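You operate a simulated robot arm through the tools that you are given. There is no shell and no other tool. Be economical: measure what you need, move in short steps, check, and stop when the job is done.

You run a simulated two-armed robot. Do the job below in one go: nothing can be reset, and whatever is moved stays where it is left.

Task
On the table top, fold the checked cloth in half and then in half again.

Only the result counts: the job must be done as asked and must still hold three seconds after the hand-in. Knocking over, shifting, dropping, spilling or breaking anything else fails it. Flat cloth is picked up by pressing the open fingertips on it (5 to 10 N) and closing them slowly along it; thin cloth reads only 2 to 8 mm in the jaws.

Robot
Two 7-joint arms with two-finger parallel grippers on one trunk, on a base that drives. Base frame: it is fixed to the floor where the robot stands at the start and does not move with it; the origin is under the middle of the robot, x ahead of it, y to its left, z up. Readings come in m, rad, newtons and seconds.
The left shoulder is at the start at [0.07, 0.163, 1.045], the right one opposite. Places, roughly: table top [0.7, 0, 0.8]. Payload 3.43 kg a hand.
The TCP of each hand is the grasp point between the finger pads, 0.034 m short of the fingertips. In the tool frame z runs along the fingers and y along their closing line. The gripper opens to 0.128 m. The fingers are 0.024 m wide and 0.012 m thick; the gripper's body (0.048 by 0.13 m) begins 0.096 m behind the TCP.
Orientation is told as [roll, pitch, yaw] about the base's x, y, z axes, in that order, counted from this pose: with the fingers straight down and closing along the base's y, the tool's x points along the base's -x, its y along +y and its z along -z.

Tools
- The arms move only by the tool play_rows. It takes "left_series", "right_series" or both (then of equal length, played together; a hand with none holds still); each is a list of rows, each a list of 6 numbers: the shift along the base's x, y, z in m, then the turn, a rotation vector about the base's x, y, z in rad. In form: [[tx, ty, tz, ax, ay, az], ...]. A call has 1 to 10 rows; each row shifts and turns the commanded pose from where the row before left it. "left_claw" and "right_claw" are, for a hand that has rows, the finger opening in m, from 0 to 0.128, set as the call begins (left out, the last holds). Rows are played at 5 a second. More than 0.05 m and 0.15 rad between two rows, or a gripper value outside its range, and nothing of the call is played. A pose out of reach is approached as far as the arm can. The call stops where the force on the tool passes 40 N (or 10 N more than at its start, if that is more) or the arm is blocked; 0.2 s more then pass. Each finger travels about 0.153 m/s and halts on what it meets, pressing with about 31 N; the grip force reading is that of the motor and also rises with nothing between the fingers. The clock runs only during rows and for 0.2 s after the last one: add rows that do not move to give the fingers time. The reply holds the time, the measured pose of the TCP, the force on the tool along the base axes, the opening and the grip force, in the units named above and with some noise.
- Cameras (640 x 400 px; columns grow to the right, rows downward): "scene" is now at [0.1214, 0.0112, 1.245]; the picture's right is [0.12, -0.99, 0.00], its down [-0.81, -0.10, -0.58] and it looks along [0.58, 0.07, -0.81] (base axes); focal length 214 px, centre (320, 200). "left" rides on the left gripper at [0.076, 0.011, -0.16] in its tool frame; the picture's right is [-0.15, 0.99, 0.00], its down [-0.88, -0.13, -0.46] and it looks along [-0.45, -0.07, 0.89] (tool axes); focal length 234 px, centre (320, 200). "right" rides on the right gripper at [0.076, -0.011, -0.16] in its tool frame; the picture's right is [0.15, 0.99, 0.00], its down [-0.88, 0.13, -0.46] and it looks along [-0.45, 0.07, 0.89] (tool axes); focal length 234 px, centre (320, 200).
- camera(camera): a new picture of that camera. It takes no simulated time.
- move_column(by): slides the trunk up (or, below 0, down) by that many m; the arms and the scene camera ride with it, the base frame stays. It gives what a move gives, with no picture.
- steer(legs): drives the robot by 1 to 6 legs, each [ahead, left, turn to the left] in m, m and rad, along the robot's own axes; the way and the turn of a leg run together, so that a leg with both is an arc; at most 1.5 m and 3.142 rad a leg. The arms and the cameras ride along, it lands a little off, and it stops where it bumps. It gives what a move gives.
- turn_head(pan, tilt): turns the head with the scene camera to pan (to the left, within 1.501 rad either way) and tilt (down, from -0.506 to 1.204), counted from straight ahead of the robot. It gives what a move gives.
- locate(camera, pixels): for up to 12 pixels [column, row] of the newest picture of that camera ("zoom" is the newest enlarged one), the place [x, y, z] in the base frame of the surface seen there, good to about 0.002 m. It takes no simulated time.
- enlarge(camera, box): a new picture of the part [left, top, right, bottom] of that camera's present view, enlarged. It takes no simulated time.
- close_job(): hands the job in; it is judged then, once.

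Keep the steps short. Do not move on a guess: measure, check each grasp and each placing, and mend mistakes. In all there are 80 turns and 58 pictures (those below and enlarged ones count). Leave the grippers open and the arms clear of the work at the hand-in unless told otherwise, and finish with a single line.

The tools are called after ">>>" as name(argument=value, ...) on one line, values as JSON. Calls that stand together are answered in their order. play_rows: Moves the arms, as the interface text tells. Its arguments: {"type":"object","properties":{"left_series":{"type":"array"},"left_claw":{"type":"number"},"right_series":{"type":"array"},"right_claw":{"type":"number"}},"required":[]} The other tools are called the same way: move_column (by) slides the trunk up or down; steer (legs) drives the base; turn_head (pan, tilt) turns the head that bears the scene camera; camera (camera) takes a picture; locate (camera, pixels) gives the place of the surface under pixels of a picture; enlarge (camera, box) takes an enlarged picture of a part of a camera's view; close_job () hands the job in.

At the start:

```text
time: 0.0
left_ee_pos: [0.3943, 0.1974, 0.9429]
left_tcp_rot: [-0.001, 0.001, 0.0]
left_contact_force: [-0.3, -0.7, 0.8]
left_gripper_width: 0.1279
left_grasp_force: 0.0
right_ee_pos: [0.3902, -0.2059, 0.9411]
right_tcp_rot: [-0.001, 0.0, -0.002]
right_contact_force: [0.3, -0.7, 0.2]
right_gripper_width: 0.128
right_grasp_force: 0.1
trunk travel left (down, up): [-0.525, 0.415]
robot x, y, heading: [-0.0016, 0.0016, 0.004]
head pan, tilt: [0.122, 0.948]
```

scene: 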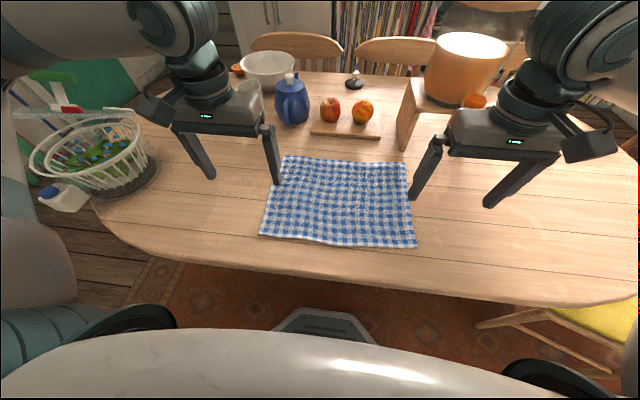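
right: 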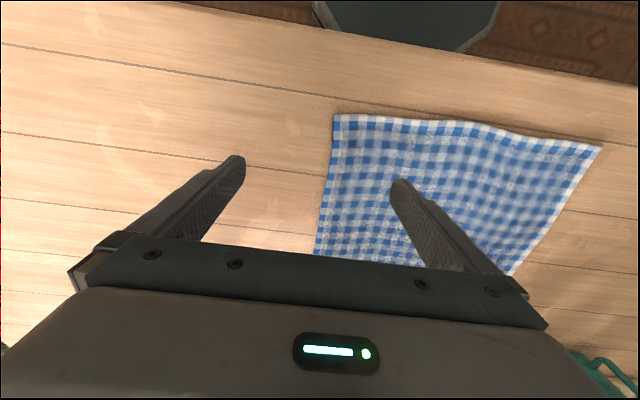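
left: 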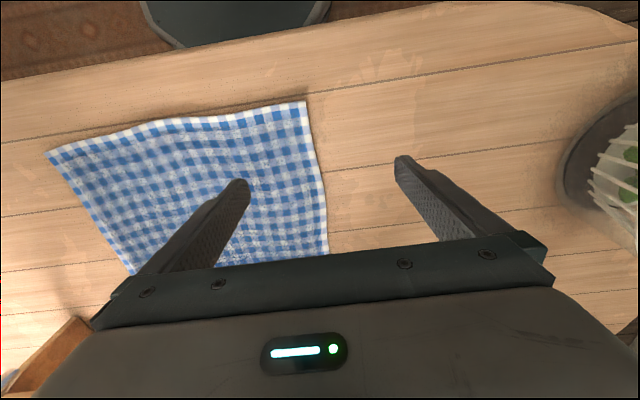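

I see the cloth lying in the scene picture, with corners at about (285,157), (407,162), (416,247), (262,236). I measure them and the table next to it.

>>> locate(camera="scene", pixels=[[286, 158], [406, 163], [414, 246], [263, 235], [340, 200], [340, 241], [345, 161], [275, 195], [410, 205], [450, 240], [240, 220], [340, 265]])

>>> enlarge(camera="scene", box=[240, 140, 440, 265])

```text
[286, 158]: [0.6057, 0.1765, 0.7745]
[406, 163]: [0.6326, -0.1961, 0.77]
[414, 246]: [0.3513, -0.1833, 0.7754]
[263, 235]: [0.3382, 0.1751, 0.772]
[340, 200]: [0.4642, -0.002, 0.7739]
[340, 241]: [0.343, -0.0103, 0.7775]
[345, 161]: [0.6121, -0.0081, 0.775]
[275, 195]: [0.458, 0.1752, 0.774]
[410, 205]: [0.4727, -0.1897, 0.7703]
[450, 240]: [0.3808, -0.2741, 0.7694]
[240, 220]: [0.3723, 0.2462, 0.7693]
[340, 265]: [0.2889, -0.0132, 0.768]
```

```text
3.20 times, centred on (340, 202) of scene
```

zoom: 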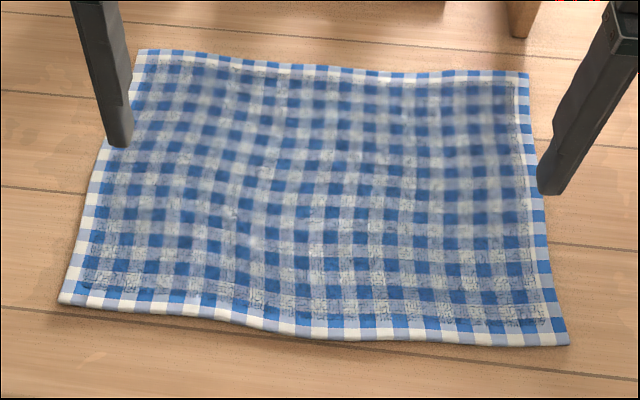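

The cloth is flat, about 0.28 m (x) by 0.37 m (y), on a table at z≈0.769. First I'll fold the near edge onto the far edge with both hands. The near edge at x≈0.34 is too close for the arms, so I drive back 0.14 m.

>>> steer(legs=[[-0.14, 0, 0]])

>>> camera(camera="scene")

```text
time: 1.3
left_ee_pos: [0.2526, 0.1977, 0.9426]
left_tcp_rot: [0.0, -0.001, 0.0]
left_contact_force: [-0.2, 0.4, -0.1]
left_gripper_width: 0.1281
left_grasp_force: 0.0
right_ee_pos: [0.2497, -0.2059, 0.9418]
right_tcp_rot: [0.0, -0.001, 0.0]
right_contact_force: [0.0, 0.2, -0.9]
right_gripper_width: 0.128
right_grasp_force: 0.1
trunk travel left (down, up): [-0.525, 0.415]
robot x, y, heading: [-0.1363, -0.0008, 0.001]
head pan, tilt: [0.122, 0.948]
```

```text
53 pictures are left
```

scene: 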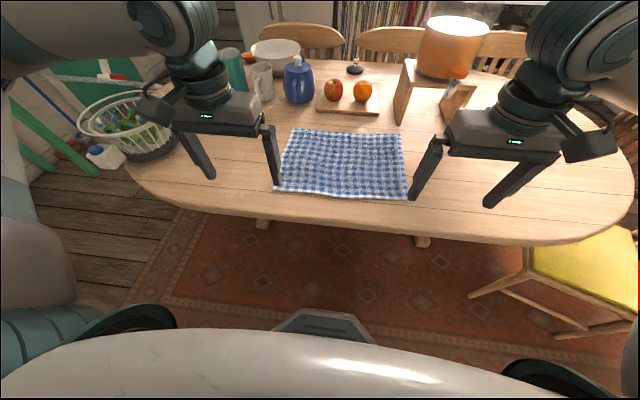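

The view is clear. Near corners appear at about (276,191) and (407,199). I measure them again along with the near edge.

>>> enlarge(camera="scene", box=[250, 115, 440, 234])

```text
3.36 times, centred on (345, 174) of scene
```

zoom: 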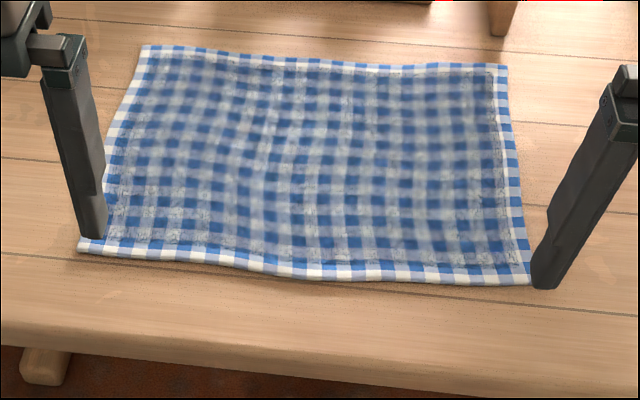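

>>> locate(camera="zoom", pixels=[[80, 247], [115, 251], [160, 258], [220, 265], [300, 277], [400, 281], [460, 282], [500, 283], [525, 282], [145, 47], [505, 68], [300, 290]])

```text
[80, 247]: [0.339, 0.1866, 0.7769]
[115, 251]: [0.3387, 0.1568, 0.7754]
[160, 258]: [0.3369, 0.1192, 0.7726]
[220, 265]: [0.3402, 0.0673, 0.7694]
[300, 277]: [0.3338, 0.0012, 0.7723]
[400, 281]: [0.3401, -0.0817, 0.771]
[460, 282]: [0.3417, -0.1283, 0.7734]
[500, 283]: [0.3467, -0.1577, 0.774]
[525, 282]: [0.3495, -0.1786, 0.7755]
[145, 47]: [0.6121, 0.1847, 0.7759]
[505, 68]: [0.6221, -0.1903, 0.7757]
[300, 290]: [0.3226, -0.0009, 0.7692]
```

Near edge is at x≈0.339 (left corner y 0.187) and x≈0.349 (right corner y −0.18). I move both hands above the near corners with fingers 0.045 m open, tips stopping about 15 mm above the cloth.

>>> play_rows(left_series=[[0.024, -0.013, 0, 0, 0, 0], [0.024, -0.013, -0.03, 0, 0, 0], [0.024, -0.013, -0.04, 0, 0, 0], [0.023, -0.013, -0.048, 0, 0, 0], [0, 0, 0, 0, 0, 0]], right_series=[[0.026, 0.016, 0, 0, 0, 0], [0.027, 0.016, -0.03, 0, 0, 0], [0.027, 0.016, -0.04, 0, 0, 0], [0.026, 0.016, -0.047, 0, 0, 0], [0, 0, 0, 0, 0, 0]], left_claw=0.045, right_claw=0.045)

>>> camera(camera="left")

>>> camera(camera="right")

```text
refused: row 3 steps farther than a row can; nothing moved
```

```text
51 pictures are left
```

left: 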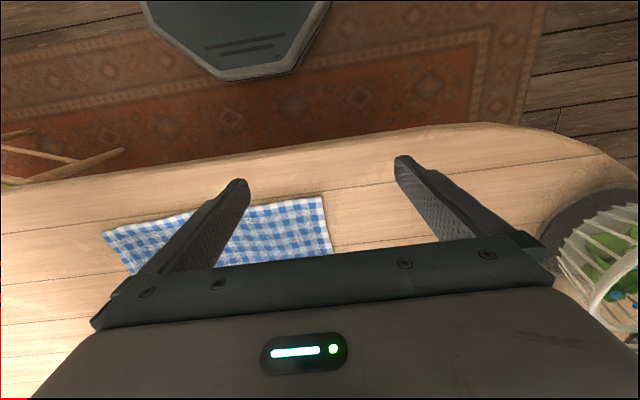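

```text
50 pictures are left
```

right: 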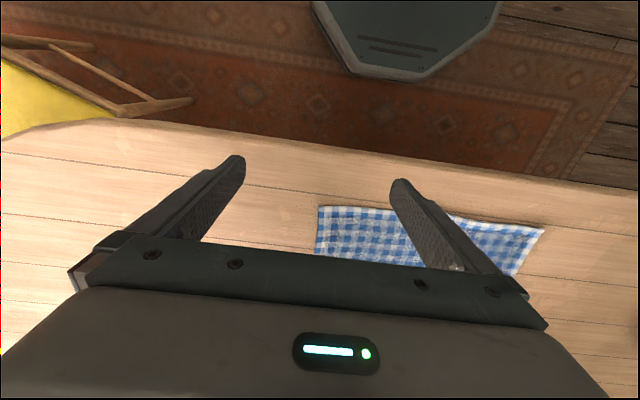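

The call was refused because a row's total step was over 0.05 m. I send the same path in smaller rows.

>>> play_rows(left_series=[[0.024, -0.013, 0, 0, 0, 0], [0.024, -0.013, -0.02, 0, 0, 0], [0.024, -0.013, -0.03, 0, 0, 0], [0.023, -0.013, -0.034, 0, 0, 0], [0, 0, -0.034, 0, 0, 0], [0, 0, 0, 0, 0, 0]], right_series=[[0.026, 0.016, 0, 0, 0, 0], [0.027, 0.016, -0.02, 0, 0, 0], [0.027, 0.016, -0.03, 0, 0, 0], [0.026, 0.016, -0.034, 0, 0, 0], [0, 0, -0.033, 0, 0, 0], [0, 0, 0, 0, 0, 0]], left_claw=0.045, right_claw=0.045)

>>> camera(camera="left")

>>> camera(camera="right")

```text
time: 2.7
left_ee_pos: [0.3509, 0.1449, 0.823]
left_tcp_rot: [0.001, 0.0, -0.001]
left_contact_force: [-0.3, 0.2, -0.4]
left_gripper_width: 0.045
left_grasp_force: 0.1
right_ee_pos: [0.3537, -0.1424, 0.8245]
right_tcp_rot: [0.0, 0.001, 0.001]
right_contact_force: [-1.0, -0.2, -0.5]
right_gripper_width: 0.045
right_grasp_force: 0.0
trunk travel left (down, up): [-0.525, 0.415]
robot x, y, heading: [-0.1445, -0.0017, 0.0]
head pan, tilt: [0.122, 0.948]
```

```text
49 pictures are left
```

left: 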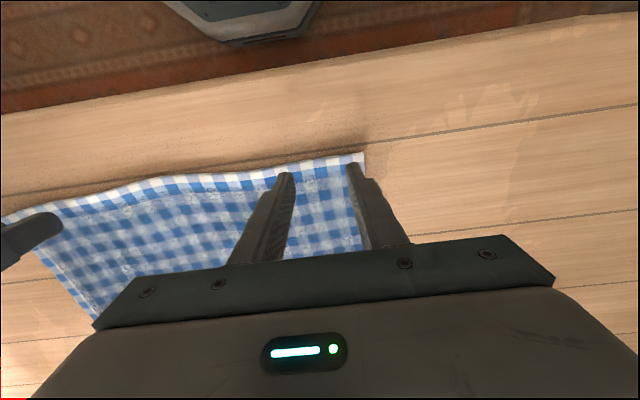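

```text
48 pictures are left
```

right: 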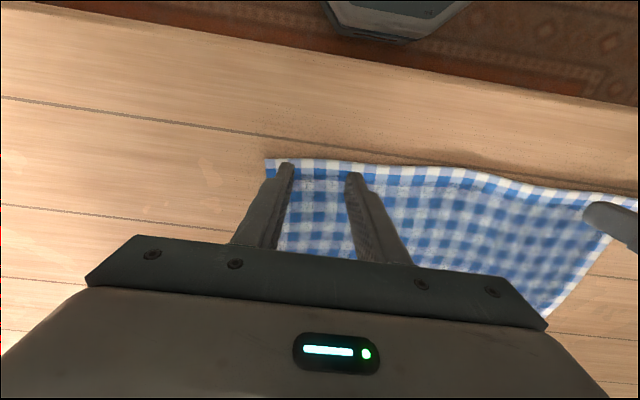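

Both finger pairs straddle the corner area at the near edge. I nudge the left hand 5 mm inward and press down gently.

>>> play_rows(left_series=[[-0.003, -0.005, -0.008, 0, 0, 0], [0, 0, -0.006, 0, 0, 0], [0, 0, -0.003, 0, 0, 0], [0, 0, 0, 0, 0, 0]], right_series=[[0, 0, -0.008, 0, 0, 0], [0, 0, -0.006, 0, 0, 0], [0, 0, -0.003, 0, 0, 0], [0, 0, 0, 0, 0, 0]])

```text
time: 3.7
left_ee_pos: [0.3469, 0.141, 0.8081]
left_tcp_rot: [-0.001, -0.001, -0.001]
left_contact_force: [0.6, -0.5, 4.3]
left_gripper_width: 0.045
left_grasp_force: 0.2
right_ee_pos: [0.3545, -0.1411, 0.8085]
right_tcp_rot: [0.001, -0.001, 0.001]
right_contact_force: [1.5, 1.0, 3.1]
right_gripper_width: 0.045
right_grasp_force: 0.1
trunk travel left (down, up): [-0.525, 0.415]
robot x, y, heading: [-0.1417, 0.0022, -0.0]
head pan, tilt: [0.122, 0.948]
```

Contact is 3–4 N. I press 1 to 2 mm more and close slowly in stages.

>>> play_rows(left_series=[[0, 0, -0.001, 0, 0, 0], [0, 0, 0, 0, 0, 0]], right_series=[[0, 0, -0.0018, 0, 0, 0], [0, 0, 0, 0, 0, 0]], left_claw=0.036, right_claw=0.036)

>>> play_rows(left_series=[[0, 0, 0, 0, 0, 0]], right_series=[[0, 0, 0, 0, 0, 0]], left_claw=0.026, right_claw=0.026)

>>> play_rows(left_series=[[0, 0, 0, 0, 0, 0]], right_series=[[0, 0, 0, 0, 0, 0]], left_claw=0.015, right_claw=0.015)

>>> play_rows(left_series=[[0, 0, 0, 0, 0, 0], [0, 0, 0, 0, 0, 0]], right_series=[[0, 0, 0, 0, 0, 0], [0, 0, 0, 0, 0, 0]], left_claw=0.0, right_claw=0.0)

>>> camera(camera="left")

>>> camera(camera="right")

```text
time: 4.3
left_ee_pos: [0.3463, 0.1407, 0.8066]
left_tcp_rot: [-0.001, 0.0, 0.003]
left_contact_force: [2.0, 0.3, 8.2]
left_gripper_width: 0.0356
left_grasp_force: 0.0
right_ee_pos: [0.3552, -0.142, 0.8076]
right_tcp_rot: [0.0, -0.001, -0.001]
right_contact_force: [1.6, -0.3, 12.2]
right_gripper_width: 0.035
right_grasp_force: 0.1
trunk travel left (down, up): [-0.525, 0.415]
robot x, y, heading: [-0.1401, 0.0003, -0.001]
head pan, tilt: [0.122, 0.948]
```

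```text
time: 4.7
left_ee_pos: [0.3458, 0.1414, 0.8071]
left_tcp_rot: [-0.002, -0.001, 0.0]
left_contact_force: [0.4, -3.3, 8.6]
left_gripper_width: 0.0261
left_grasp_force: 0.1
right_ee_pos: [0.3548, -0.142, 0.807]
right_tcp_rot: [0.002, 0.0, 0.001]
right_contact_force: [2.0, 2.8, 14.3]
right_gripper_width: 0.0259
right_grasp_force: 0.0
trunk travel left (down, up): [-0.525, 0.415]
robot x, y, heading: [-0.1376, -0.0008, 0.003]
head pan, tilt: [0.122, 0.948]
```

```text
time: 5.1
left_ee_pos: [0.346, 0.1414, 0.8075]
left_tcp_rot: [0.001, -0.002, 0.0]
left_contact_force: [0.1, -2.0, 9.2]
left_gripper_width: 0.0146
left_grasp_force: 0.1
right_ee_pos: [0.3537, -0.142, 0.8066]
right_tcp_rot: [-0.001, -0.001, 0.002]
right_contact_force: [0.3, 3.0, 15.9]
right_gripper_width: 0.0147
right_grasp_force: 0.0
trunk travel left (down, up): [-0.525, 0.415]
robot x, y, heading: [-0.1409, 0.001, 0.006]
head pan, tilt: [0.122, 0.948]
```

```text
time: 5.7
left_ee_pos: [0.3458, 0.1412, 0.8073]
left_tcp_rot: [-0.001, -0.002, 0.001]
left_contact_force: [0.0, -10.0, 8.0]
left_gripper_width: 0.0038
left_grasp_force: 31.5
right_ee_pos: [0.354, -0.1413, 0.8067]
right_tcp_rot: [0.002, -0.001, 0.0]
right_contact_force: [-0.5, 9.2, 16.8]
right_gripper_width: 0.0061
right_grasp_force: 30.8
trunk travel left (down, up): [-0.525, 0.415]
robot x, y, heading: [-0.1441, 0.003, -0.003]
head pan, tilt: [0.122, 0.948]
```

```text
47 pictures are left
```

left: 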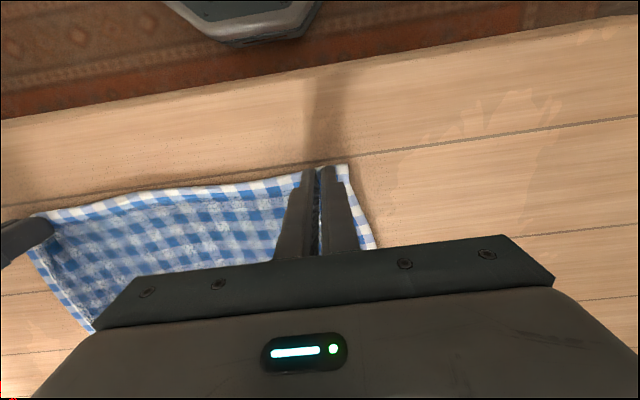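

```text
46 pictures are left
```

right: 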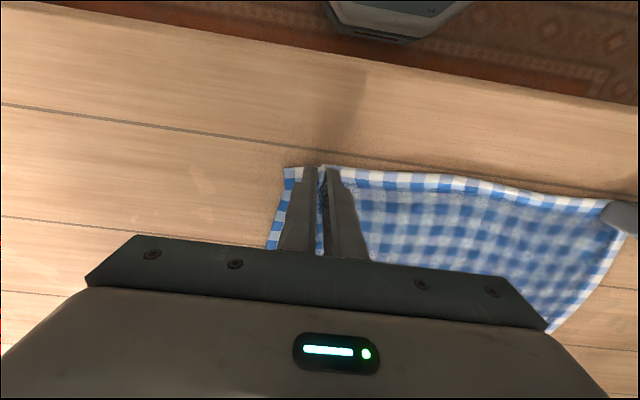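

Both hands read cloth in the jaws (3.8 and 6.1 mm) with the ridge visible between the fingers. I lift 6 cm, moving slightly forward, and check.

>>> play_rows(left_series=[[0, 0, 0.02, 0, 0, 0], [0.005, 0, 0.02, 0, 0, 0], [0.01, 0, 0.02, 0, 0, 0]], right_series=[[0, 0, 0.02, 0, 0, 0], [0.005, 0, 0.02, 0, 0, 0], [0.01, 0, 0.02, 0, 0, 0]])

>>> camera(camera="scene")

```text
time: 6.5
left_ee_pos: [0.361, 0.1411, 0.8655]
left_tcp_rot: [0.0, 0.002, -0.002]
left_contact_force: [-0.8, -9.5, 0.3]
left_gripper_width: 0.004
left_grasp_force: 31.0
right_ee_pos: [0.3706, -0.1414, 0.8648]
right_tcp_rot: [0.0, 0.0, -0.002]
right_contact_force: [-1.3, 9.6, -0.3]
right_gripper_width: 0.0047
right_grasp_force: 31.3
trunk travel left (down, up): [-0.525, 0.415]
robot x, y, heading: [-0.1399, -0.0006, -0.003]
head pan, tilt: [0.122, 0.948]
```

```text
45 pictures are left
```

scene: 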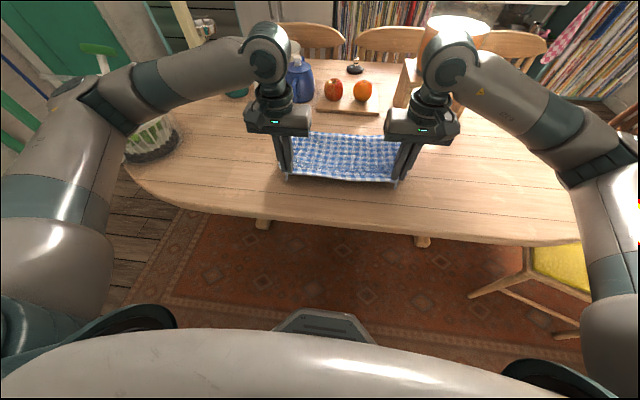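

Both corners hold. However, a near-to-far fold would leave the gripped edge curled back, because the fingers can't tilt toward the robot. Folding far to near lets the fingers tilt forward as the edge turns over. I lay this edge back exactly where it was and release.

>>> play_rows(left_series=[[-0.01, 0, -0.02, 0, 0, 0], [-0.007, 0, -0.02, 0, 0, 0], [-0.002, 0, -0.017, 0, 0, 0], [0, 0, 0, 0, 0, 0]], right_series=[[-0.01, 0, -0.02, 0, 0, 0], [-0.007, 0, -0.02, 0, 0, 0], [-0.002, 0, -0.016, 0, 0, 0], [0, 0, 0, 0, 0, 0]])

>>> play_rows(left_series=[[0, 0, 0, 0, 0, 0], [0, 0, 0, 0, 0, 0], [0, 0, 0.03, 0, 0, 0], [0, 0, 0.04, 0, 0, 0], [0, 0, 0.04, 0, 0, 0]], right_series=[[0, 0, 0, 0, 0, 0], [0, 0, 0, 0, 0, 0], [0, 0, 0.03, 0, 0, 0], [0, 0, 0.04, 0, 0, 0], [0, 0, 0.04, 0, 0, 0]], left_claw=0.045, right_claw=0.045)

>>> steer(legs=[[-0.07, 0, 0]])

>>> enlarge(camera="scene", box=[240, 80, 440, 205])

```text
time: 7.5
left_ee_pos: [0.3417, 0.1414, 0.8097]
left_tcp_rot: [0.0, 0.001, 0.001]
left_contact_force: [0.0, -9.6, -0.3]
left_gripper_width: 0.0035
left_grasp_force: 31.1
right_ee_pos: [0.351, -0.1414, 0.8099]
right_tcp_rot: [0.0, 0.0, 0.001]
right_contact_force: [-0.3, 10.6, 2.0]
right_gripper_width: 0.0042
right_grasp_force: 30.6
trunk travel left (down, up): [-0.525, 0.415]
robot x, y, heading: [-0.1432, -0.0008, 0.001]
head pan, tilt: [0.122, 0.948]
```

```text
time: 8.7
left_ee_pos: [0.3412, 0.1417, 0.9197]
left_tcp_rot: [-0.001, 0.0, -0.001]
left_contact_force: [-0.2, 0.4, 0.2]
left_gripper_width: 0.0453
left_grasp_force: 0.1
right_ee_pos: [0.351, -0.1429, 0.9196]
right_tcp_rot: [-0.001, 0.001, 0.001]
right_contact_force: [-0.7, -0.7, -0.1]
right_gripper_width: 0.045
right_grasp_force: 0.0
trunk travel left (down, up): [-0.525, 0.415]
robot x, y, heading: [-0.1411, 0.0008, -0.004]
head pan, tilt: [0.122, 0.948]
```

```text
time: 9.7
left_ee_pos: [0.271, 0.1412, 0.9201]
left_tcp_rot: [0.001, -0.002, 0.0]
left_contact_force: [-0.7, -0.8, -1.0]
left_gripper_width: 0.0454
left_grasp_force: 0.0
right_ee_pos: [0.2827, -0.1428, 0.9202]
right_tcp_rot: [-0.001, -0.003, 0.0]
right_contact_force: [-0.7, -0.3, 0.5]
right_gripper_width: 0.0453
right_grasp_force: 0.0
trunk travel left (down, up): [-0.525, 0.415]
robot x, y, heading: [-0.2099, 0.0005, 0.003]
head pan, tilt: [0.122, 0.948]
```

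```text
3.20 times, centred on (340, 142) of scene
```

zoom: 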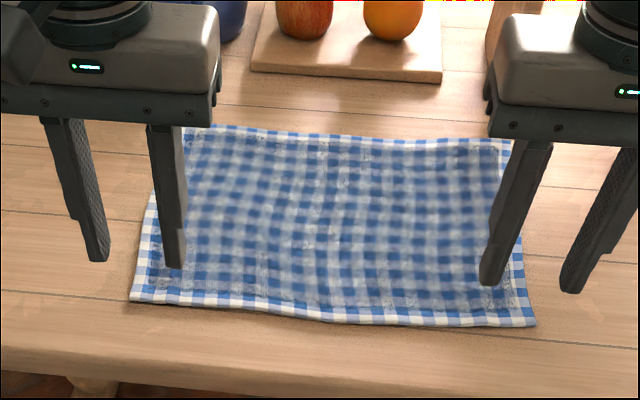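

The cloth is flat again. I measure the far edge and all corners.

>>> locate(camera="zoom", pixels=[[213, 128], [250, 131], [320, 136], [400, 138], [460, 138], [510, 141], [131, 299], [535, 325], [320, 317], [345, 60], [188, 132]])

```text
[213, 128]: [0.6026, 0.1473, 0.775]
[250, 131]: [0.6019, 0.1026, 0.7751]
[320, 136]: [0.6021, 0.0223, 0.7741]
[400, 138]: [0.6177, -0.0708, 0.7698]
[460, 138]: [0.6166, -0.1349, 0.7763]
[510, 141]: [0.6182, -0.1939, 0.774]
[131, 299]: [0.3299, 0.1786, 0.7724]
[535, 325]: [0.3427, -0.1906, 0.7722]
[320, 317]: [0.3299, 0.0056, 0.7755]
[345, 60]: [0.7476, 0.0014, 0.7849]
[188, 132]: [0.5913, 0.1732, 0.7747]
```

I move both hands over the far corners (targets left 0.594, 0.140; right 0.608, −0.152), staying high then coming down to about 15 mm above.

>>> play_rows(left_series=[[0.04, 0, 0, 0, 0, 0], [0.04, 0, 0, 0, 0, 0], [0.04, 0, 0, 0, 0, 0], [0.04, 0, 0, 0, 0, 0], [0.04, 0, 0, 0, 0, 0], [0.04, 0, 0, 0, 0, 0], [0.04, -0.001, -0.02, 0, 0, 0], [0.043, 0, -0.02, 0, 0, 0], [0, 0, -0.045, 0, 0, 0], [0, 0, -0.01, 0, 0, 0]], right_series=[[0.04, -0.001, 0, 0, 0, 0], [0.04, -0.001, 0, 0, 0, 0], [0.04, -0.001, 0, 0, 0, 0], [0.04, -0.001, 0, 0, 0, 0], [0.04, -0.001, 0, 0, 0, 0], [0.04, -0.001, 0, 0, 0, 0], [0.04, -0.002, -0.02, 0, 0, 0], [0.045, -0.001, -0.02, 0, 0, 0], [0, 0, -0.045, 0, 0, 0], [0, 0, -0.01, 0, 0, 0]])

>>> camera(camera="left")

>>> camera(camera="right")

>>> enlarge(camera="scene", box=[240, 80, 440, 205])

```text
time: 11.9
left_ee_pos: [0.5947, 0.1409, 0.8243]
left_tcp_rot: [0.0, -0.002, 0.0]
left_contact_force: [0.3, -0.2, -0.1]
left_gripper_width: 0.045
left_grasp_force: 0.1
right_ee_pos: [0.6079, -0.1505, 0.8247]
right_tcp_rot: [0.001, -0.002, 0.001]
right_contact_force: [-0.5, 0.2, 1.0]
right_gripper_width: 0.0455
right_grasp_force: 0.0
trunk travel left (down, up): [-0.525, 0.415]
robot x, y, heading: [-0.2099, -0.0008, -0.001]
head pan, tilt: [0.122, 0.948]
```

```text
43 pictures are left
```

left: 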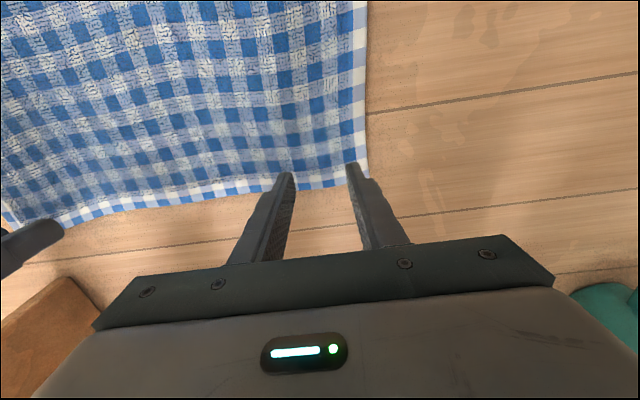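

```text
42 pictures are left
```

right: 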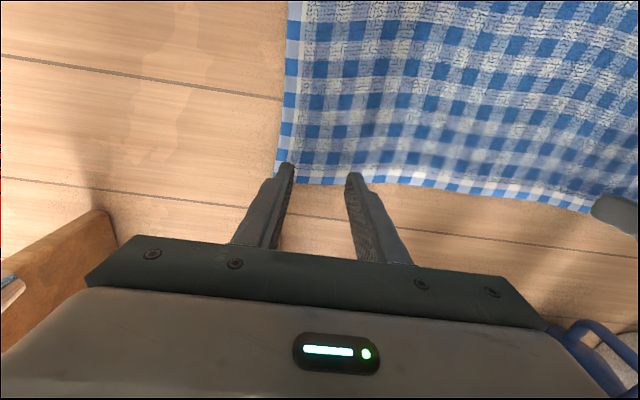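

```text
3.20 times, centred on (340, 142) of scene
```

zoom: 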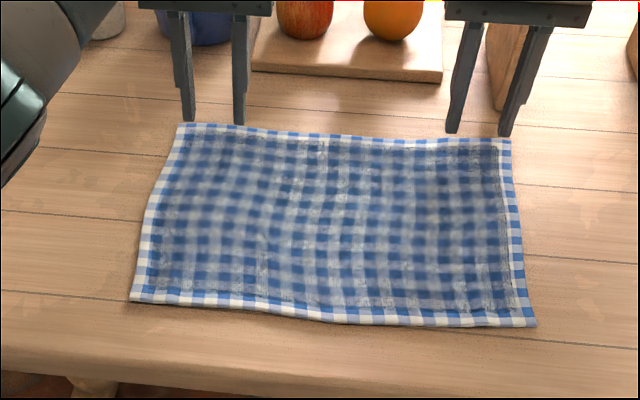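

The fingers are close to the far edge and the outer fingers near the side edges. I measure the edge from the hand cameras.

>>> locate(camera="left", pixels=[[368, 178], [320, 188], [240, 196], [366, 120]])

>>> locate(camera="right", pixels=[[276, 172], [325, 184], [400, 186], [284, 100]])

```text
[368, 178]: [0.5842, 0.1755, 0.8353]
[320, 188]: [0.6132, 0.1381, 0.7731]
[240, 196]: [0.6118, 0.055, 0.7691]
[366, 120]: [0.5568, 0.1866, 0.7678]
```

```text
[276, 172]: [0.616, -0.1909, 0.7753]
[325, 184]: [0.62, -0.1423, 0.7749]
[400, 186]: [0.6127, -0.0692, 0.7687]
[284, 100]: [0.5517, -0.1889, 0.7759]
```

Far edge: left x≈0.612, right x≈0.619; side edges y≈0.185 and −0.190. I nudge and press down.

>>> play_rows(left_series=[[0.006, -0.002, -0.008, 0, 0, 0], [0, 0, -0.006, 0, 0, 0], [0, 0, -0.004, 0, 0, 0], [0, 0, 0, 0, 0, 0]], right_series=[[0.002, 0.004, -0.008, 0, 0, 0], [0, 0, -0.006, 0, 0, 0], [0, 0, -0.004, 0, 0, 0], [0, 0, 0, 0, 0, 0]])

```text
time: 12.9
left_ee_pos: [0.6009, 0.1387, 0.8072]
left_tcp_rot: [0.001, -0.002, 0.0]
left_contact_force: [0.4, 0.8, 6.6]
left_gripper_width: 0.0451
left_grasp_force: 0.0
right_ee_pos: [0.6094, -0.1479, 0.8071]
right_tcp_rot: [0.0, -0.003, 0.0]
right_contact_force: [1.1, -0.7, 5.2]
right_gripper_width: 0.0452
right_grasp_force: 0.0
trunk travel left (down, up): [-0.525, 0.415]
robot x, y, heading: [-0.2133, 0.0011, 0.001]
head pan, tilt: [0.122, 0.948]
```

Contact is 5–7 N on both hands. Closing slowly in stages.

>>> play_rows(left_series=[[0, 0, -0.0005, 0, 0, 0]], right_series=[[0, 0, -0.0005, 0, 0, 0]], left_claw=0.036, right_claw=0.036)

>>> play_rows(left_series=[[0, 0, 0, 0, 0, 0]], right_series=[[0, 0, 0, 0, 0, 0]], left_claw=0.026, right_claw=0.026)

>>> play_rows(left_series=[[0, 0, 0, 0, 0, 0]], right_series=[[0, 0, 0, 0, 0, 0]], left_claw=0.015, right_claw=0.015)

>>> play_rows(left_series=[[0, 0, 0, 0, 0, 0], [0, 0, 0, 0, 0, 0]], right_series=[[0, 0, 0, 0, 0, 0], [0, 0, 0, 0, 0, 0]], left_claw=0.0, right_claw=0.0)

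>>> play_rows(left_series=[[0, -0.002, 0.02, 0, 0, 0], [-0.005, 0, 0.02, 0, 0, 0], [-0.01, 0, 0.02, 0, 0, 0]], right_series=[[0, 0.002, 0.02, 0, 0, 0], [-0.005, 0, 0.02, 0, 0, 0], [-0.01, 0, 0.02, 0, 0, 0]])

>>> enlarge(camera="scene", box=[240, 80, 440, 205])

```text
time: 13.3
left_ee_pos: [0.6002, 0.1387, 0.8075]
left_tcp_rot: [0.0, -0.003, 0.0]
left_contact_force: [0.6, -1.7, 7.2]
left_gripper_width: 0.0357
left_grasp_force: 0.1
right_ee_pos: [0.6096, -0.1459, 0.808]
right_tcp_rot: [0.0, -0.002, 0.001]
right_contact_force: [2.4, 1.3, 6.0]
right_gripper_width: 0.0358
right_grasp_force: 0.1
trunk travel left (down, up): [-0.525, 0.415]
robot x, y, heading: [-0.2112, -0.0023, 0.005]
head pan, tilt: [0.122, 0.948]
```

```text
time: 13.7
left_ee_pos: [0.6007, 0.1376, 0.8079]
left_tcp_rot: [0.001, -0.002, 0.0]
left_contact_force: [0.4, -2.9, 8.0]
left_gripper_width: 0.0261
left_grasp_force: 0.6
right_ee_pos: [0.608, -0.1472, 0.8073]
right_tcp_rot: [0.001, -0.001, 0.0]
right_contact_force: [0.7, 2.1, 6.1]
right_gripper_width: 0.0259
right_grasp_force: 0.1
trunk travel left (down, up): [-0.525, 0.415]
robot x, y, heading: [-0.2086, 0.0036, 0.0]
head pan, tilt: [0.122, 0.948]
```

```text
time: 14.1
left_ee_pos: [0.5997, 0.1375, 0.8063]
left_tcp_rot: [-0.001, -0.002, -0.001]
left_contact_force: [-0.1, -2.3, 8.7]
left_gripper_width: 0.0153
left_grasp_force: 0.3
right_ee_pos: [0.6076, -0.1471, 0.8079]
right_tcp_rot: [0.001, -0.002, -0.001]
right_contact_force: [0.2, 2.5, 6.0]
right_gripper_width: 0.0152
right_grasp_force: 0.3
trunk travel left (down, up): [-0.525, 0.415]
robot x, y, heading: [-0.2091, 0.0038, -0.004]
head pan, tilt: [0.122, 0.948]
```

```text
time: 14.7
left_ee_pos: [0.5996, 0.1377, 0.8081]
left_tcp_rot: [0.001, -0.001, 0.0]
left_contact_force: [0.5, -4.5, 8.8]
left_gripper_width: 0.0071
left_grasp_force: 31.0
right_ee_pos: [0.6094, -0.1462, 0.8067]
right_tcp_rot: [0.001, -0.002, 0.0]
right_contact_force: [-0.7, 3.5, 6.5]
right_gripper_width: 0.0038
right_grasp_force: 30.2
trunk travel left (down, up): [-0.525, 0.415]
robot x, y, heading: [-0.2096, -0.0002, -0.002]
head pan, tilt: [0.122, 0.948]
```

```text
time: 15.5
left_ee_pos: [0.5859, 0.1354, 0.8652]
left_tcp_rot: [0.001, 0.0, 0.001]
left_contact_force: [0.1, -1.7, 0.3]
left_gripper_width: 0.0067
left_grasp_force: 31.4
right_ee_pos: [0.5941, -0.1456, 0.867]
right_tcp_rot: [0.001, 0.0, 0.003]
right_contact_force: [0.0, 1.6, -0.5]
right_gripper_width: 0.0038
right_grasp_force: 30.5
trunk travel left (down, up): [-0.525, 0.415]
robot x, y, heading: [-0.2057, 0.0022, 0.003]
head pan, tilt: [0.122, 0.948]
```

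```text
3.20 times, centred on (340, 142) of scene
```

zoom: 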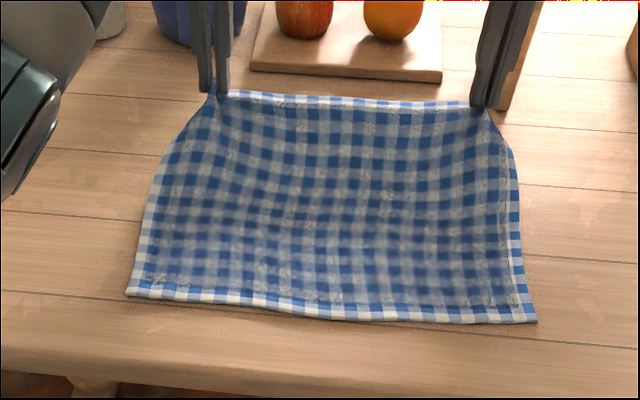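

Both corners are held and the sheet is evenly lifted. Now I carry the edge over in an arc toward me, tilting the fingers forward as it turns.

>>> play_rows(left_series=[[-0.0284, 0, 0.0258, 0, -0.1, 0], [-0.034, 0, 0.0194, 0, -0.12, 0], [-0.0393, 0, 0.0117, 0, -0.13, 0], [-0.041, 0, 0.0023, 0, -0.13, 0], [-0.0368, 0, -0.0073, 0, -0.13, 0], [-0.0334, 0, -0.0138, 0, -0.13, 0], [-0.0261, 0, -0.0192, 0, -0.13, 0]], right_series=[[-0.0284, 0, 0.0258, 0, -0.1, 0], [-0.034, 0, 0.0194, 0, -0.12, 0], [-0.0393, 0, 0.0117, 0, -0.13, 0], [-0.041, 0, 0.0023, 0, -0.13, 0], [-0.0368, 0, -0.0073, 0, -0.13, 0], [-0.0334, 0, -0.0138, 0, -0.13, 0], [-0.0261, 0, -0.0192, 0, -0.13, 0]])

>>> enlarge(camera="scene", box=[240, 80, 440, 205])

```text
time: 17.1
left_ee_pos: [0.3459, 0.136, 0.8839]
left_tcp_rot: [-0.001, -0.872, 0.003]
left_contact_force: [0.3, -1.7, 0.2]
left_gripper_width: 0.0065
left_grasp_force: 30.6
right_ee_pos: [0.3552, -0.1458, 0.8864]
right_tcp_rot: [0.003, -0.87, -0.003]
right_contact_force: [0.5, 1.3, 0.4]
right_gripper_width: 0.004
right_grasp_force: 30.9
trunk travel left (down, up): [-0.525, 0.415]
robot x, y, heading: [-0.2085, 0.0002, -0.002]
head pan, tilt: [0.122, 0.948]
```

```text
3.20 times, centred on (340, 142) of scene
```

zoom: 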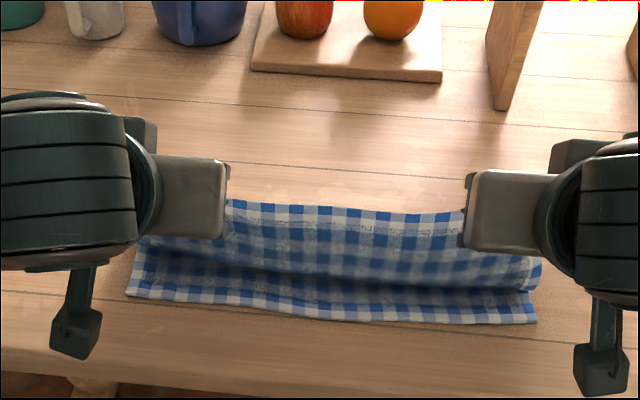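

The sheet is folding well, with the edge still up in the jaws. I continue: tilt further to about 1.3 rad and lower.

>>> play_rows(left_series=[[-0.006, 0, -0.0132, 0, -0.1075, 0], [-0.006, 0, -0.0132, 0, -0.1075, 0], [-0.006, 0, -0.0132, 0, -0.1075, 0], [-0.006, 0, -0.0132, 0, -0.1075, 0], [0, 0, 0, 0, 0, 0]], right_series=[[-0.006, 0, -0.0132, 0, -0.1075, 0], [-0.006, 0, -0.0132, 0, -0.1075, 0], [-0.006, 0, -0.0132, 0, -0.1075, 0], [-0.006, 0, -0.0132, 0, -0.1075, 0], [0, 0, 0, 0, 0, 0]])

>>> enlarge(camera="scene", box=[240, 80, 440, 205])

```text
time: 18.3
left_ee_pos: [0.3407, 0.1273, 0.827]
left_tcp_rot: [0.004, -1.3, -0.002]
left_contact_force: [-0.4, -0.6, 0.7]
left_gripper_width: 0.0065
left_grasp_force: 31.6
left hand out of reach, approached as far as the arm can: row 1, 2, 3
right_ee_pos: [0.3511, -0.1291, 0.8477]
right_tcp_rot: [0.028, -1.106, -0.009]
right_contact_force: [0.2, 1.1, -0.2]
right_gripper_width: 0.0038
right_grasp_force: 31.4
right hand out of reach, approached as far as the arm can: row 2, 3, 4
trunk travel left (down, up): [-0.525, 0.415]
robot x, y, heading: [-0.2099, -0.0019, 0.0]
head pan, tilt: [0.122, 0.948]
```

```text
3.20 times, centred on (340, 142) of scene
```

zoom: 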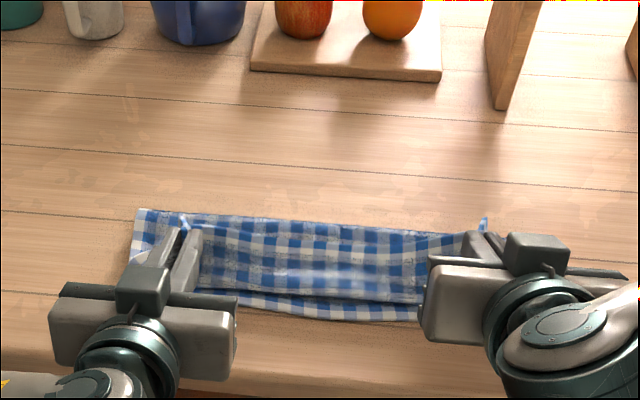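

The right arm ran out of reach at this tilt (1.106 rad reached). I ease the commanded tilt back to ~1.1 rad on both and come 1.5 cm ahead so both hands are symmetric, then look.

>>> play_rows(left_series=[[0.005, 0, 0, 0, 0.1, 0], [0.005, 0, 0, 0, 0.1, 0], [0, 0, 0, 0, 0, 0]], right_series=[[0.005, 0, 0, 0, 0.1, 0], [0.005, 0, 0, 0, 0.1, 0], [0, 0, 0, 0, 0, 0]])

>>> camera(camera="scene")

>>> camera(camera="left")

```text
time: 19.1
left_ee_pos: [0.3509, 0.1291, 0.8269]
left_tcp_rot: [0.001, -1.099, 0.0]
left_contact_force: [-0.7, 0.2, 0.5]
left_gripper_width: 0.0063
left_grasp_force: 31.0
right_ee_pos: [0.3612, -0.1275, 0.8484]
right_tcp_rot: [0.024, -0.905, -0.003]
right_contact_force: [0.2, -0.5, 0.7]
right_gripper_width: 0.0037
right_grasp_force: 30.7
trunk travel left (down, up): [-0.525, 0.415]
robot x, y, heading: [-0.2084, -0.0029, -0.0]
head pan, tilt: [0.122, 0.948]
```

```text
37 pictures are left
```

scene: 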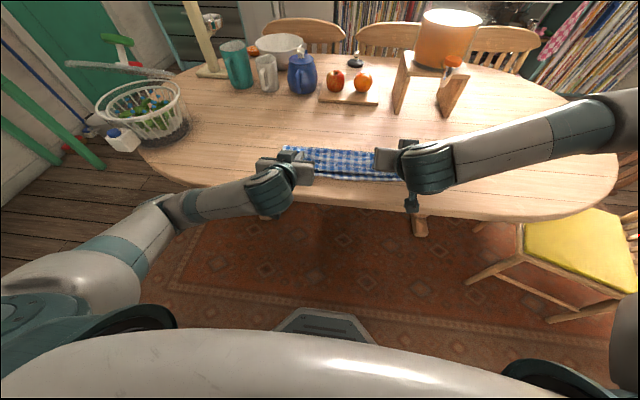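

```text
36 pictures are left
```

left: 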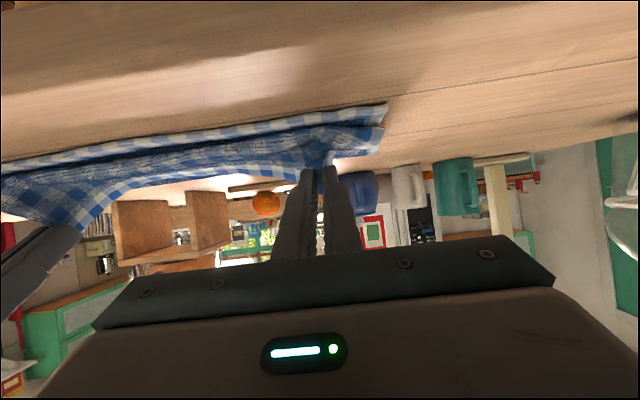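

I now know the commanded pose resets to what was reached. Fingertips are at x≈0.38 and should be at about 0.345–0.355. I level the hands, spread them back to their original spacing, lower, then back the base up 3 cm to draw the edge over the near edge.

>>> play_rows(left_series=[[0, 0.003, -0.004, 0, 0, 0], [0, 0.003, -0.004, 0, 0, 0], [0, 0, -0.004, 0, 0, 0]], right_series=[[0, -0.006, -0.011, 0, -0.06, 0], [0, -0.006, -0.011, 0, -0.06, 0], [0, -0.005, -0.01, 0, 0, 0]])

>>> steer(legs=[[-0.03, 0, 0]])

>>> enlarge(camera="scene", box=[240, 80, 440, 205])

>>> camera(camera="right")

```text
time: 19.9
left_ee_pos: [0.3517, 0.1346, 0.8142]
left_tcp_rot: [0.001, -1.099, -0.001]
left_contact_force: [0.4, -1.0, 0.1]
left_gripper_width: 0.0064
left_grasp_force: 31.1
right_ee_pos: [0.3602, -0.1452, 0.8168]
right_tcp_rot: [0.026, -1.025, -0.004]
right_contact_force: [-0.8, 1.2, 0.8]
right_gripper_width: 0.0034
right_grasp_force: 31.0
trunk travel left (down, up): [-0.525, 0.415]
robot x, y, heading: [-0.2091, 0.0001, 0.001]
head pan, tilt: [0.122, 0.948]
```

```text
time: 20.8
left_ee_pos: [0.3189, 0.1346, 0.8158]
left_tcp_rot: [0.0, -1.101, -0.001]
left_contact_force: [-1.2, -1.3, 0.8]
left_gripper_width: 0.0064
left_grasp_force: 30.8
right_ee_pos: [0.329, -0.145, 0.8172]
right_tcp_rot: [0.027, -1.027, -0.005]
right_contact_force: [-0.4, -0.2, -1.1]
right_gripper_width: 0.0036
right_grasp_force: 30.8
trunk travel left (down, up): [-0.525, 0.415]
robot x, y, heading: [-0.2408, 0.0011, -0.005]
head pan, tilt: [0.122, 0.948]
```

```text
3.20 times, centred on (340, 142) of scene
```

zoom: 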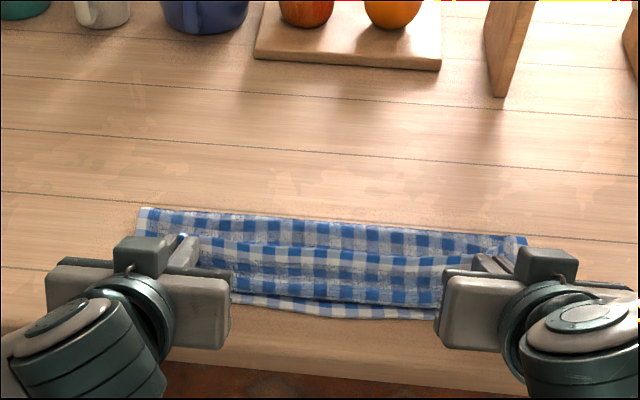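

```text
34 pictures are left
```

right: 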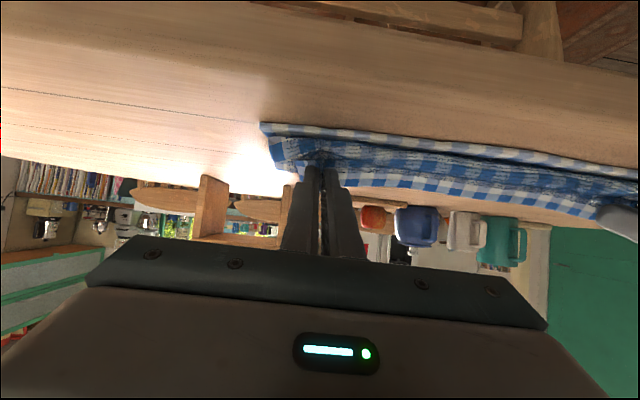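

The top layer's hem is still curled up at (330,255). I measure fold line, hem, belly and bottom near edge before deciding how far to pull.

>>> locate(camera="zoom", pixels=[[150, 208], [320, 220], [500, 234], [330, 236], [330, 252], [330, 268], [330, 285], [330, 300], [330, 313], [190, 240], [490, 250], [330, 245]])

```text
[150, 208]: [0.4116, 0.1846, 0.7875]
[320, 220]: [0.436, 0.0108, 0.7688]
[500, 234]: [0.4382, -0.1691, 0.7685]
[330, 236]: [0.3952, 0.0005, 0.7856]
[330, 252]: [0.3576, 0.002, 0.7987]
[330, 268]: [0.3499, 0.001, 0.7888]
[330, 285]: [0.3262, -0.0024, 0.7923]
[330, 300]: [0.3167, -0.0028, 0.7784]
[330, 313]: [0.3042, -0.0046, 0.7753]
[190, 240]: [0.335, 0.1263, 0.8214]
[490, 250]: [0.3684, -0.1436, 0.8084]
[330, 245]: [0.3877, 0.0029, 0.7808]
```

The cloth slid ~3 cm toward me as it was pulled taut; near edge now at x≈0.304, fold line ≈0.437, so the halves match. Only the hem strip is curled up. I release gently (opening to 0.03) and look how it settles.

>>> play_rows(left_series=[[0, 0, 0, 0, 0, 0], [0, 0, 0, 0, 0, 0]], right_series=[[0, 0, 0, 0, 0, 0], [0, 0, 0, 0, 0, 0]], left_claw=0.035, right_claw=0.035)

>>> camera(camera="left")

>>> enlarge(camera="scene", box=[260, 130, 420, 230])

```text
time: 21.4
left_ee_pos: [0.3208, 0.1349, 0.8158]
left_tcp_rot: [-0.001, -1.099, 0.002]
left_contact_force: [0.8, -0.5, -0.3]
left_gripper_width: 0.0349
left_grasp_force: 0.0
right_ee_pos: [0.3302, -0.1441, 0.8173]
right_tcp_rot: [0.025, -1.024, -0.005]
right_contact_force: [0.2, 0.6, 0.0]
right_gripper_width: 0.0349
right_grasp_force: 0.1
trunk travel left (down, up): [-0.525, 0.415]
robot x, y, heading: [-0.2425, -0.0017, -0.001]
head pan, tilt: [0.122, 0.948]
```

```text
33 pictures are left
```

left: 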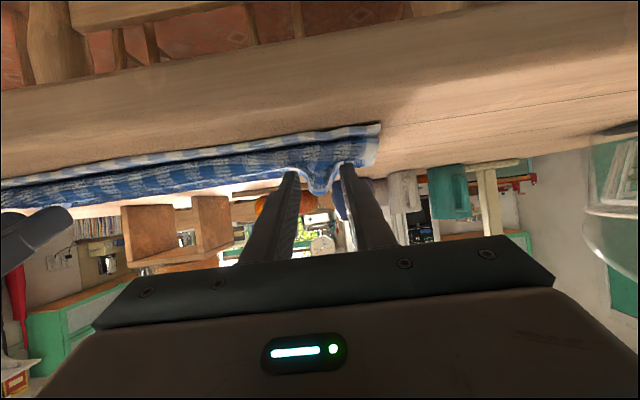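

```text
4.00 times, centred on (340, 180) of scene
```

zoom: 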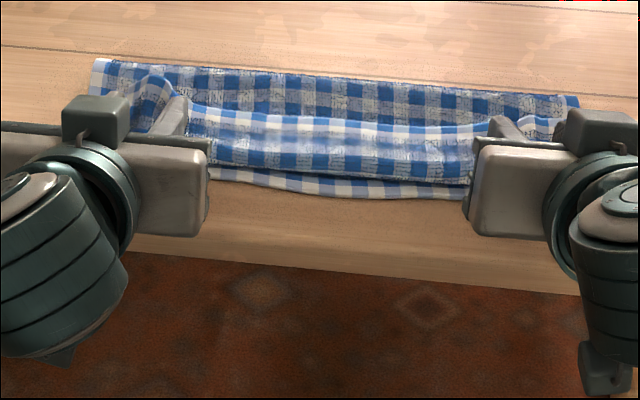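

Released; the hem strip (~3 cm) lies folded back on top. I lift both hands straight up and return them to vertical, opening wider, then look.

>>> play_rows(left_series=[[0, 0, 0.03, 0, 0, 0], [0, 0, 0.04, 0, 0.1, 0], [0, 0, 0.03, 0, 0.14, 0], [0, 0.01, 0.01, 0, 0.14, 0], [0, 0.01, 0, 0, 0.14, 0], [0, 0.01, 0, 0, 0.14, 0], [0, 0.01, 0, 0, 0.14, 0], [0, 0.01, 0, 0, 0.14, 0], [0, 0.01, 0, 0, 0.14, 0]], right_series=[[0, 0, 0.03, 0, 0, 0], [0, 0, 0.04, 0, 0.1, 0], [0, 0, 0.03, 0, 0.14, 0], [0, -0.01, 0.01, 0, 0.14, 0], [0, -0.01, 0, 0, 0.14, 0], [0, -0.01, 0, 0, 0.14, 0], [0, -0.01, 0, 0, 0.14, 0], [0, -0.01, 0, 0, 0.13, 0], [0, -0.01, 0, -0.025, 0.08, 0.005]])

>>> enlarge(camera="scene", box=[260, 130, 420, 230])

```text
time: 23.4
left_ee_pos: [0.3211, 0.1965, 0.9243]
left_tcp_rot: [-0.001, -0.018, 0.002]
left_contact_force: [-0.2, -0.3, -0.7]
left_gripper_width: 0.0348
left_grasp_force: 0.0
right_ee_pos: [0.3311, -0.2039, 0.9261]
right_tcp_rot: [-0.001, -0.014, 0.004]
right_contact_force: [0.0, 0.5, 0.3]
right_gripper_width: 0.0346
right_grasp_force: 0.1
trunk travel left (down, up): [-0.525, 0.415]
robot x, y, heading: [-0.2412, 0.0, 0.004]
head pan, tilt: [0.122, 0.948]
```

```text
4.00 times, centred on (340, 180) of scene
```

zoom: 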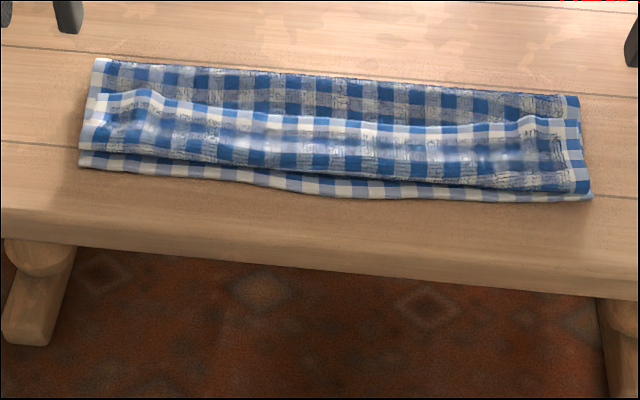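

The hem strip is tucked back over its whole length. To turn it out properly I need the fingers horizontal or beyond, which works if the robot stands farther back (the hands then hang off the table's near side). I drive back 0.2 m and measure the tuck.

>>> steer(legs=[[-0.2, 0, 0]])

>>> camera(camera="scene")

```text
time: 25.0
left_ee_pos: [0.1179, 0.195, 0.9256]
left_tcp_rot: [0.0, -0.021, 0.0]
left_contact_force: [-1.0, -0.3, -0.5]
left_gripper_width: 0.035
left_grasp_force: 0.0
right_ee_pos: [0.1281, -0.2055, 0.9261]
right_tcp_rot: [-0.002, -0.016, 0.003]
right_contact_force: [-0.4, 0.5, 0.5]
right_gripper_width: 0.0349
right_grasp_force: 0.1
trunk travel left (down, up): [-0.525, 0.415]
robot x, y, heading: [-0.4427, -0.0004, -0.005]
head pan, tilt: [0.122, 0.948]
```

```text
30 pictures are left
```

scene: 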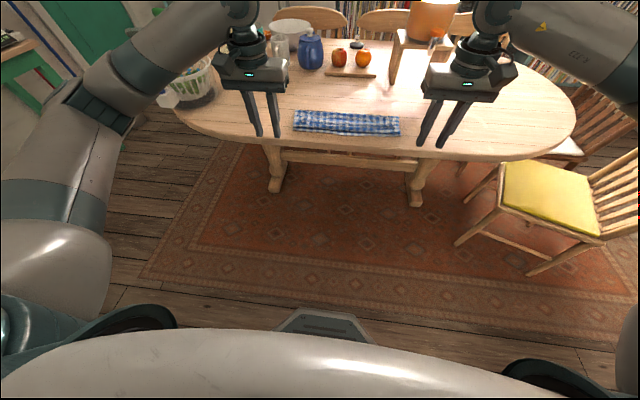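

>>> enlarge(camera="scene", box=[282, 90, 412, 171])

```text
4.92 times, centred on (347, 130) of scene
```

zoom: 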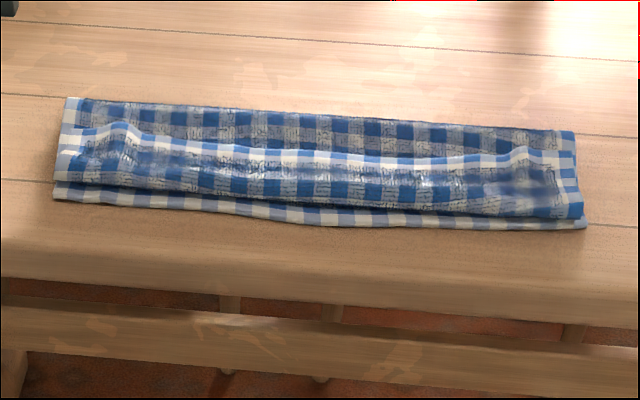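

>>> locate(camera="zoom", pixels=[[70, 100], [68, 130], [115, 128], [160, 142], [320, 155], [480, 160], [525, 152], [560, 160], [85, 182], [570, 212], [320, 205], [320, 290]])

>>> locate(camera="zoom", pixels=[[55, 198], [583, 228], [320, 225], [572, 135], [320, 118], [115, 122], [120, 150], [520, 180]])

```text
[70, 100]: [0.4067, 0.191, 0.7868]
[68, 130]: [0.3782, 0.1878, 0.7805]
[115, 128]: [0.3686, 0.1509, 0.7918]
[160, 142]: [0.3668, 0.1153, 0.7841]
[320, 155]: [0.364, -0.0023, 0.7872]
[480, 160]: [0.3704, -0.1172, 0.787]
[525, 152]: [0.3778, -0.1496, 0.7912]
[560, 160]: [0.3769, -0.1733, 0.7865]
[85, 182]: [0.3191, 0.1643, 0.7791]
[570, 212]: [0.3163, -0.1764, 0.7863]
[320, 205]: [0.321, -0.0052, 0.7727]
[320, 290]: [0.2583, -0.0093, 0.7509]
```

```text
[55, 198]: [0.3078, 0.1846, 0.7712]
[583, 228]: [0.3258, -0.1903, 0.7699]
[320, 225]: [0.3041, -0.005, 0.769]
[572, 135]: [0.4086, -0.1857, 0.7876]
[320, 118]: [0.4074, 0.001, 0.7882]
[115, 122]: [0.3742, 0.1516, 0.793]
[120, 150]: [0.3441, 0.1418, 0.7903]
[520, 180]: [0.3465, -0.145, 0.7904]
```

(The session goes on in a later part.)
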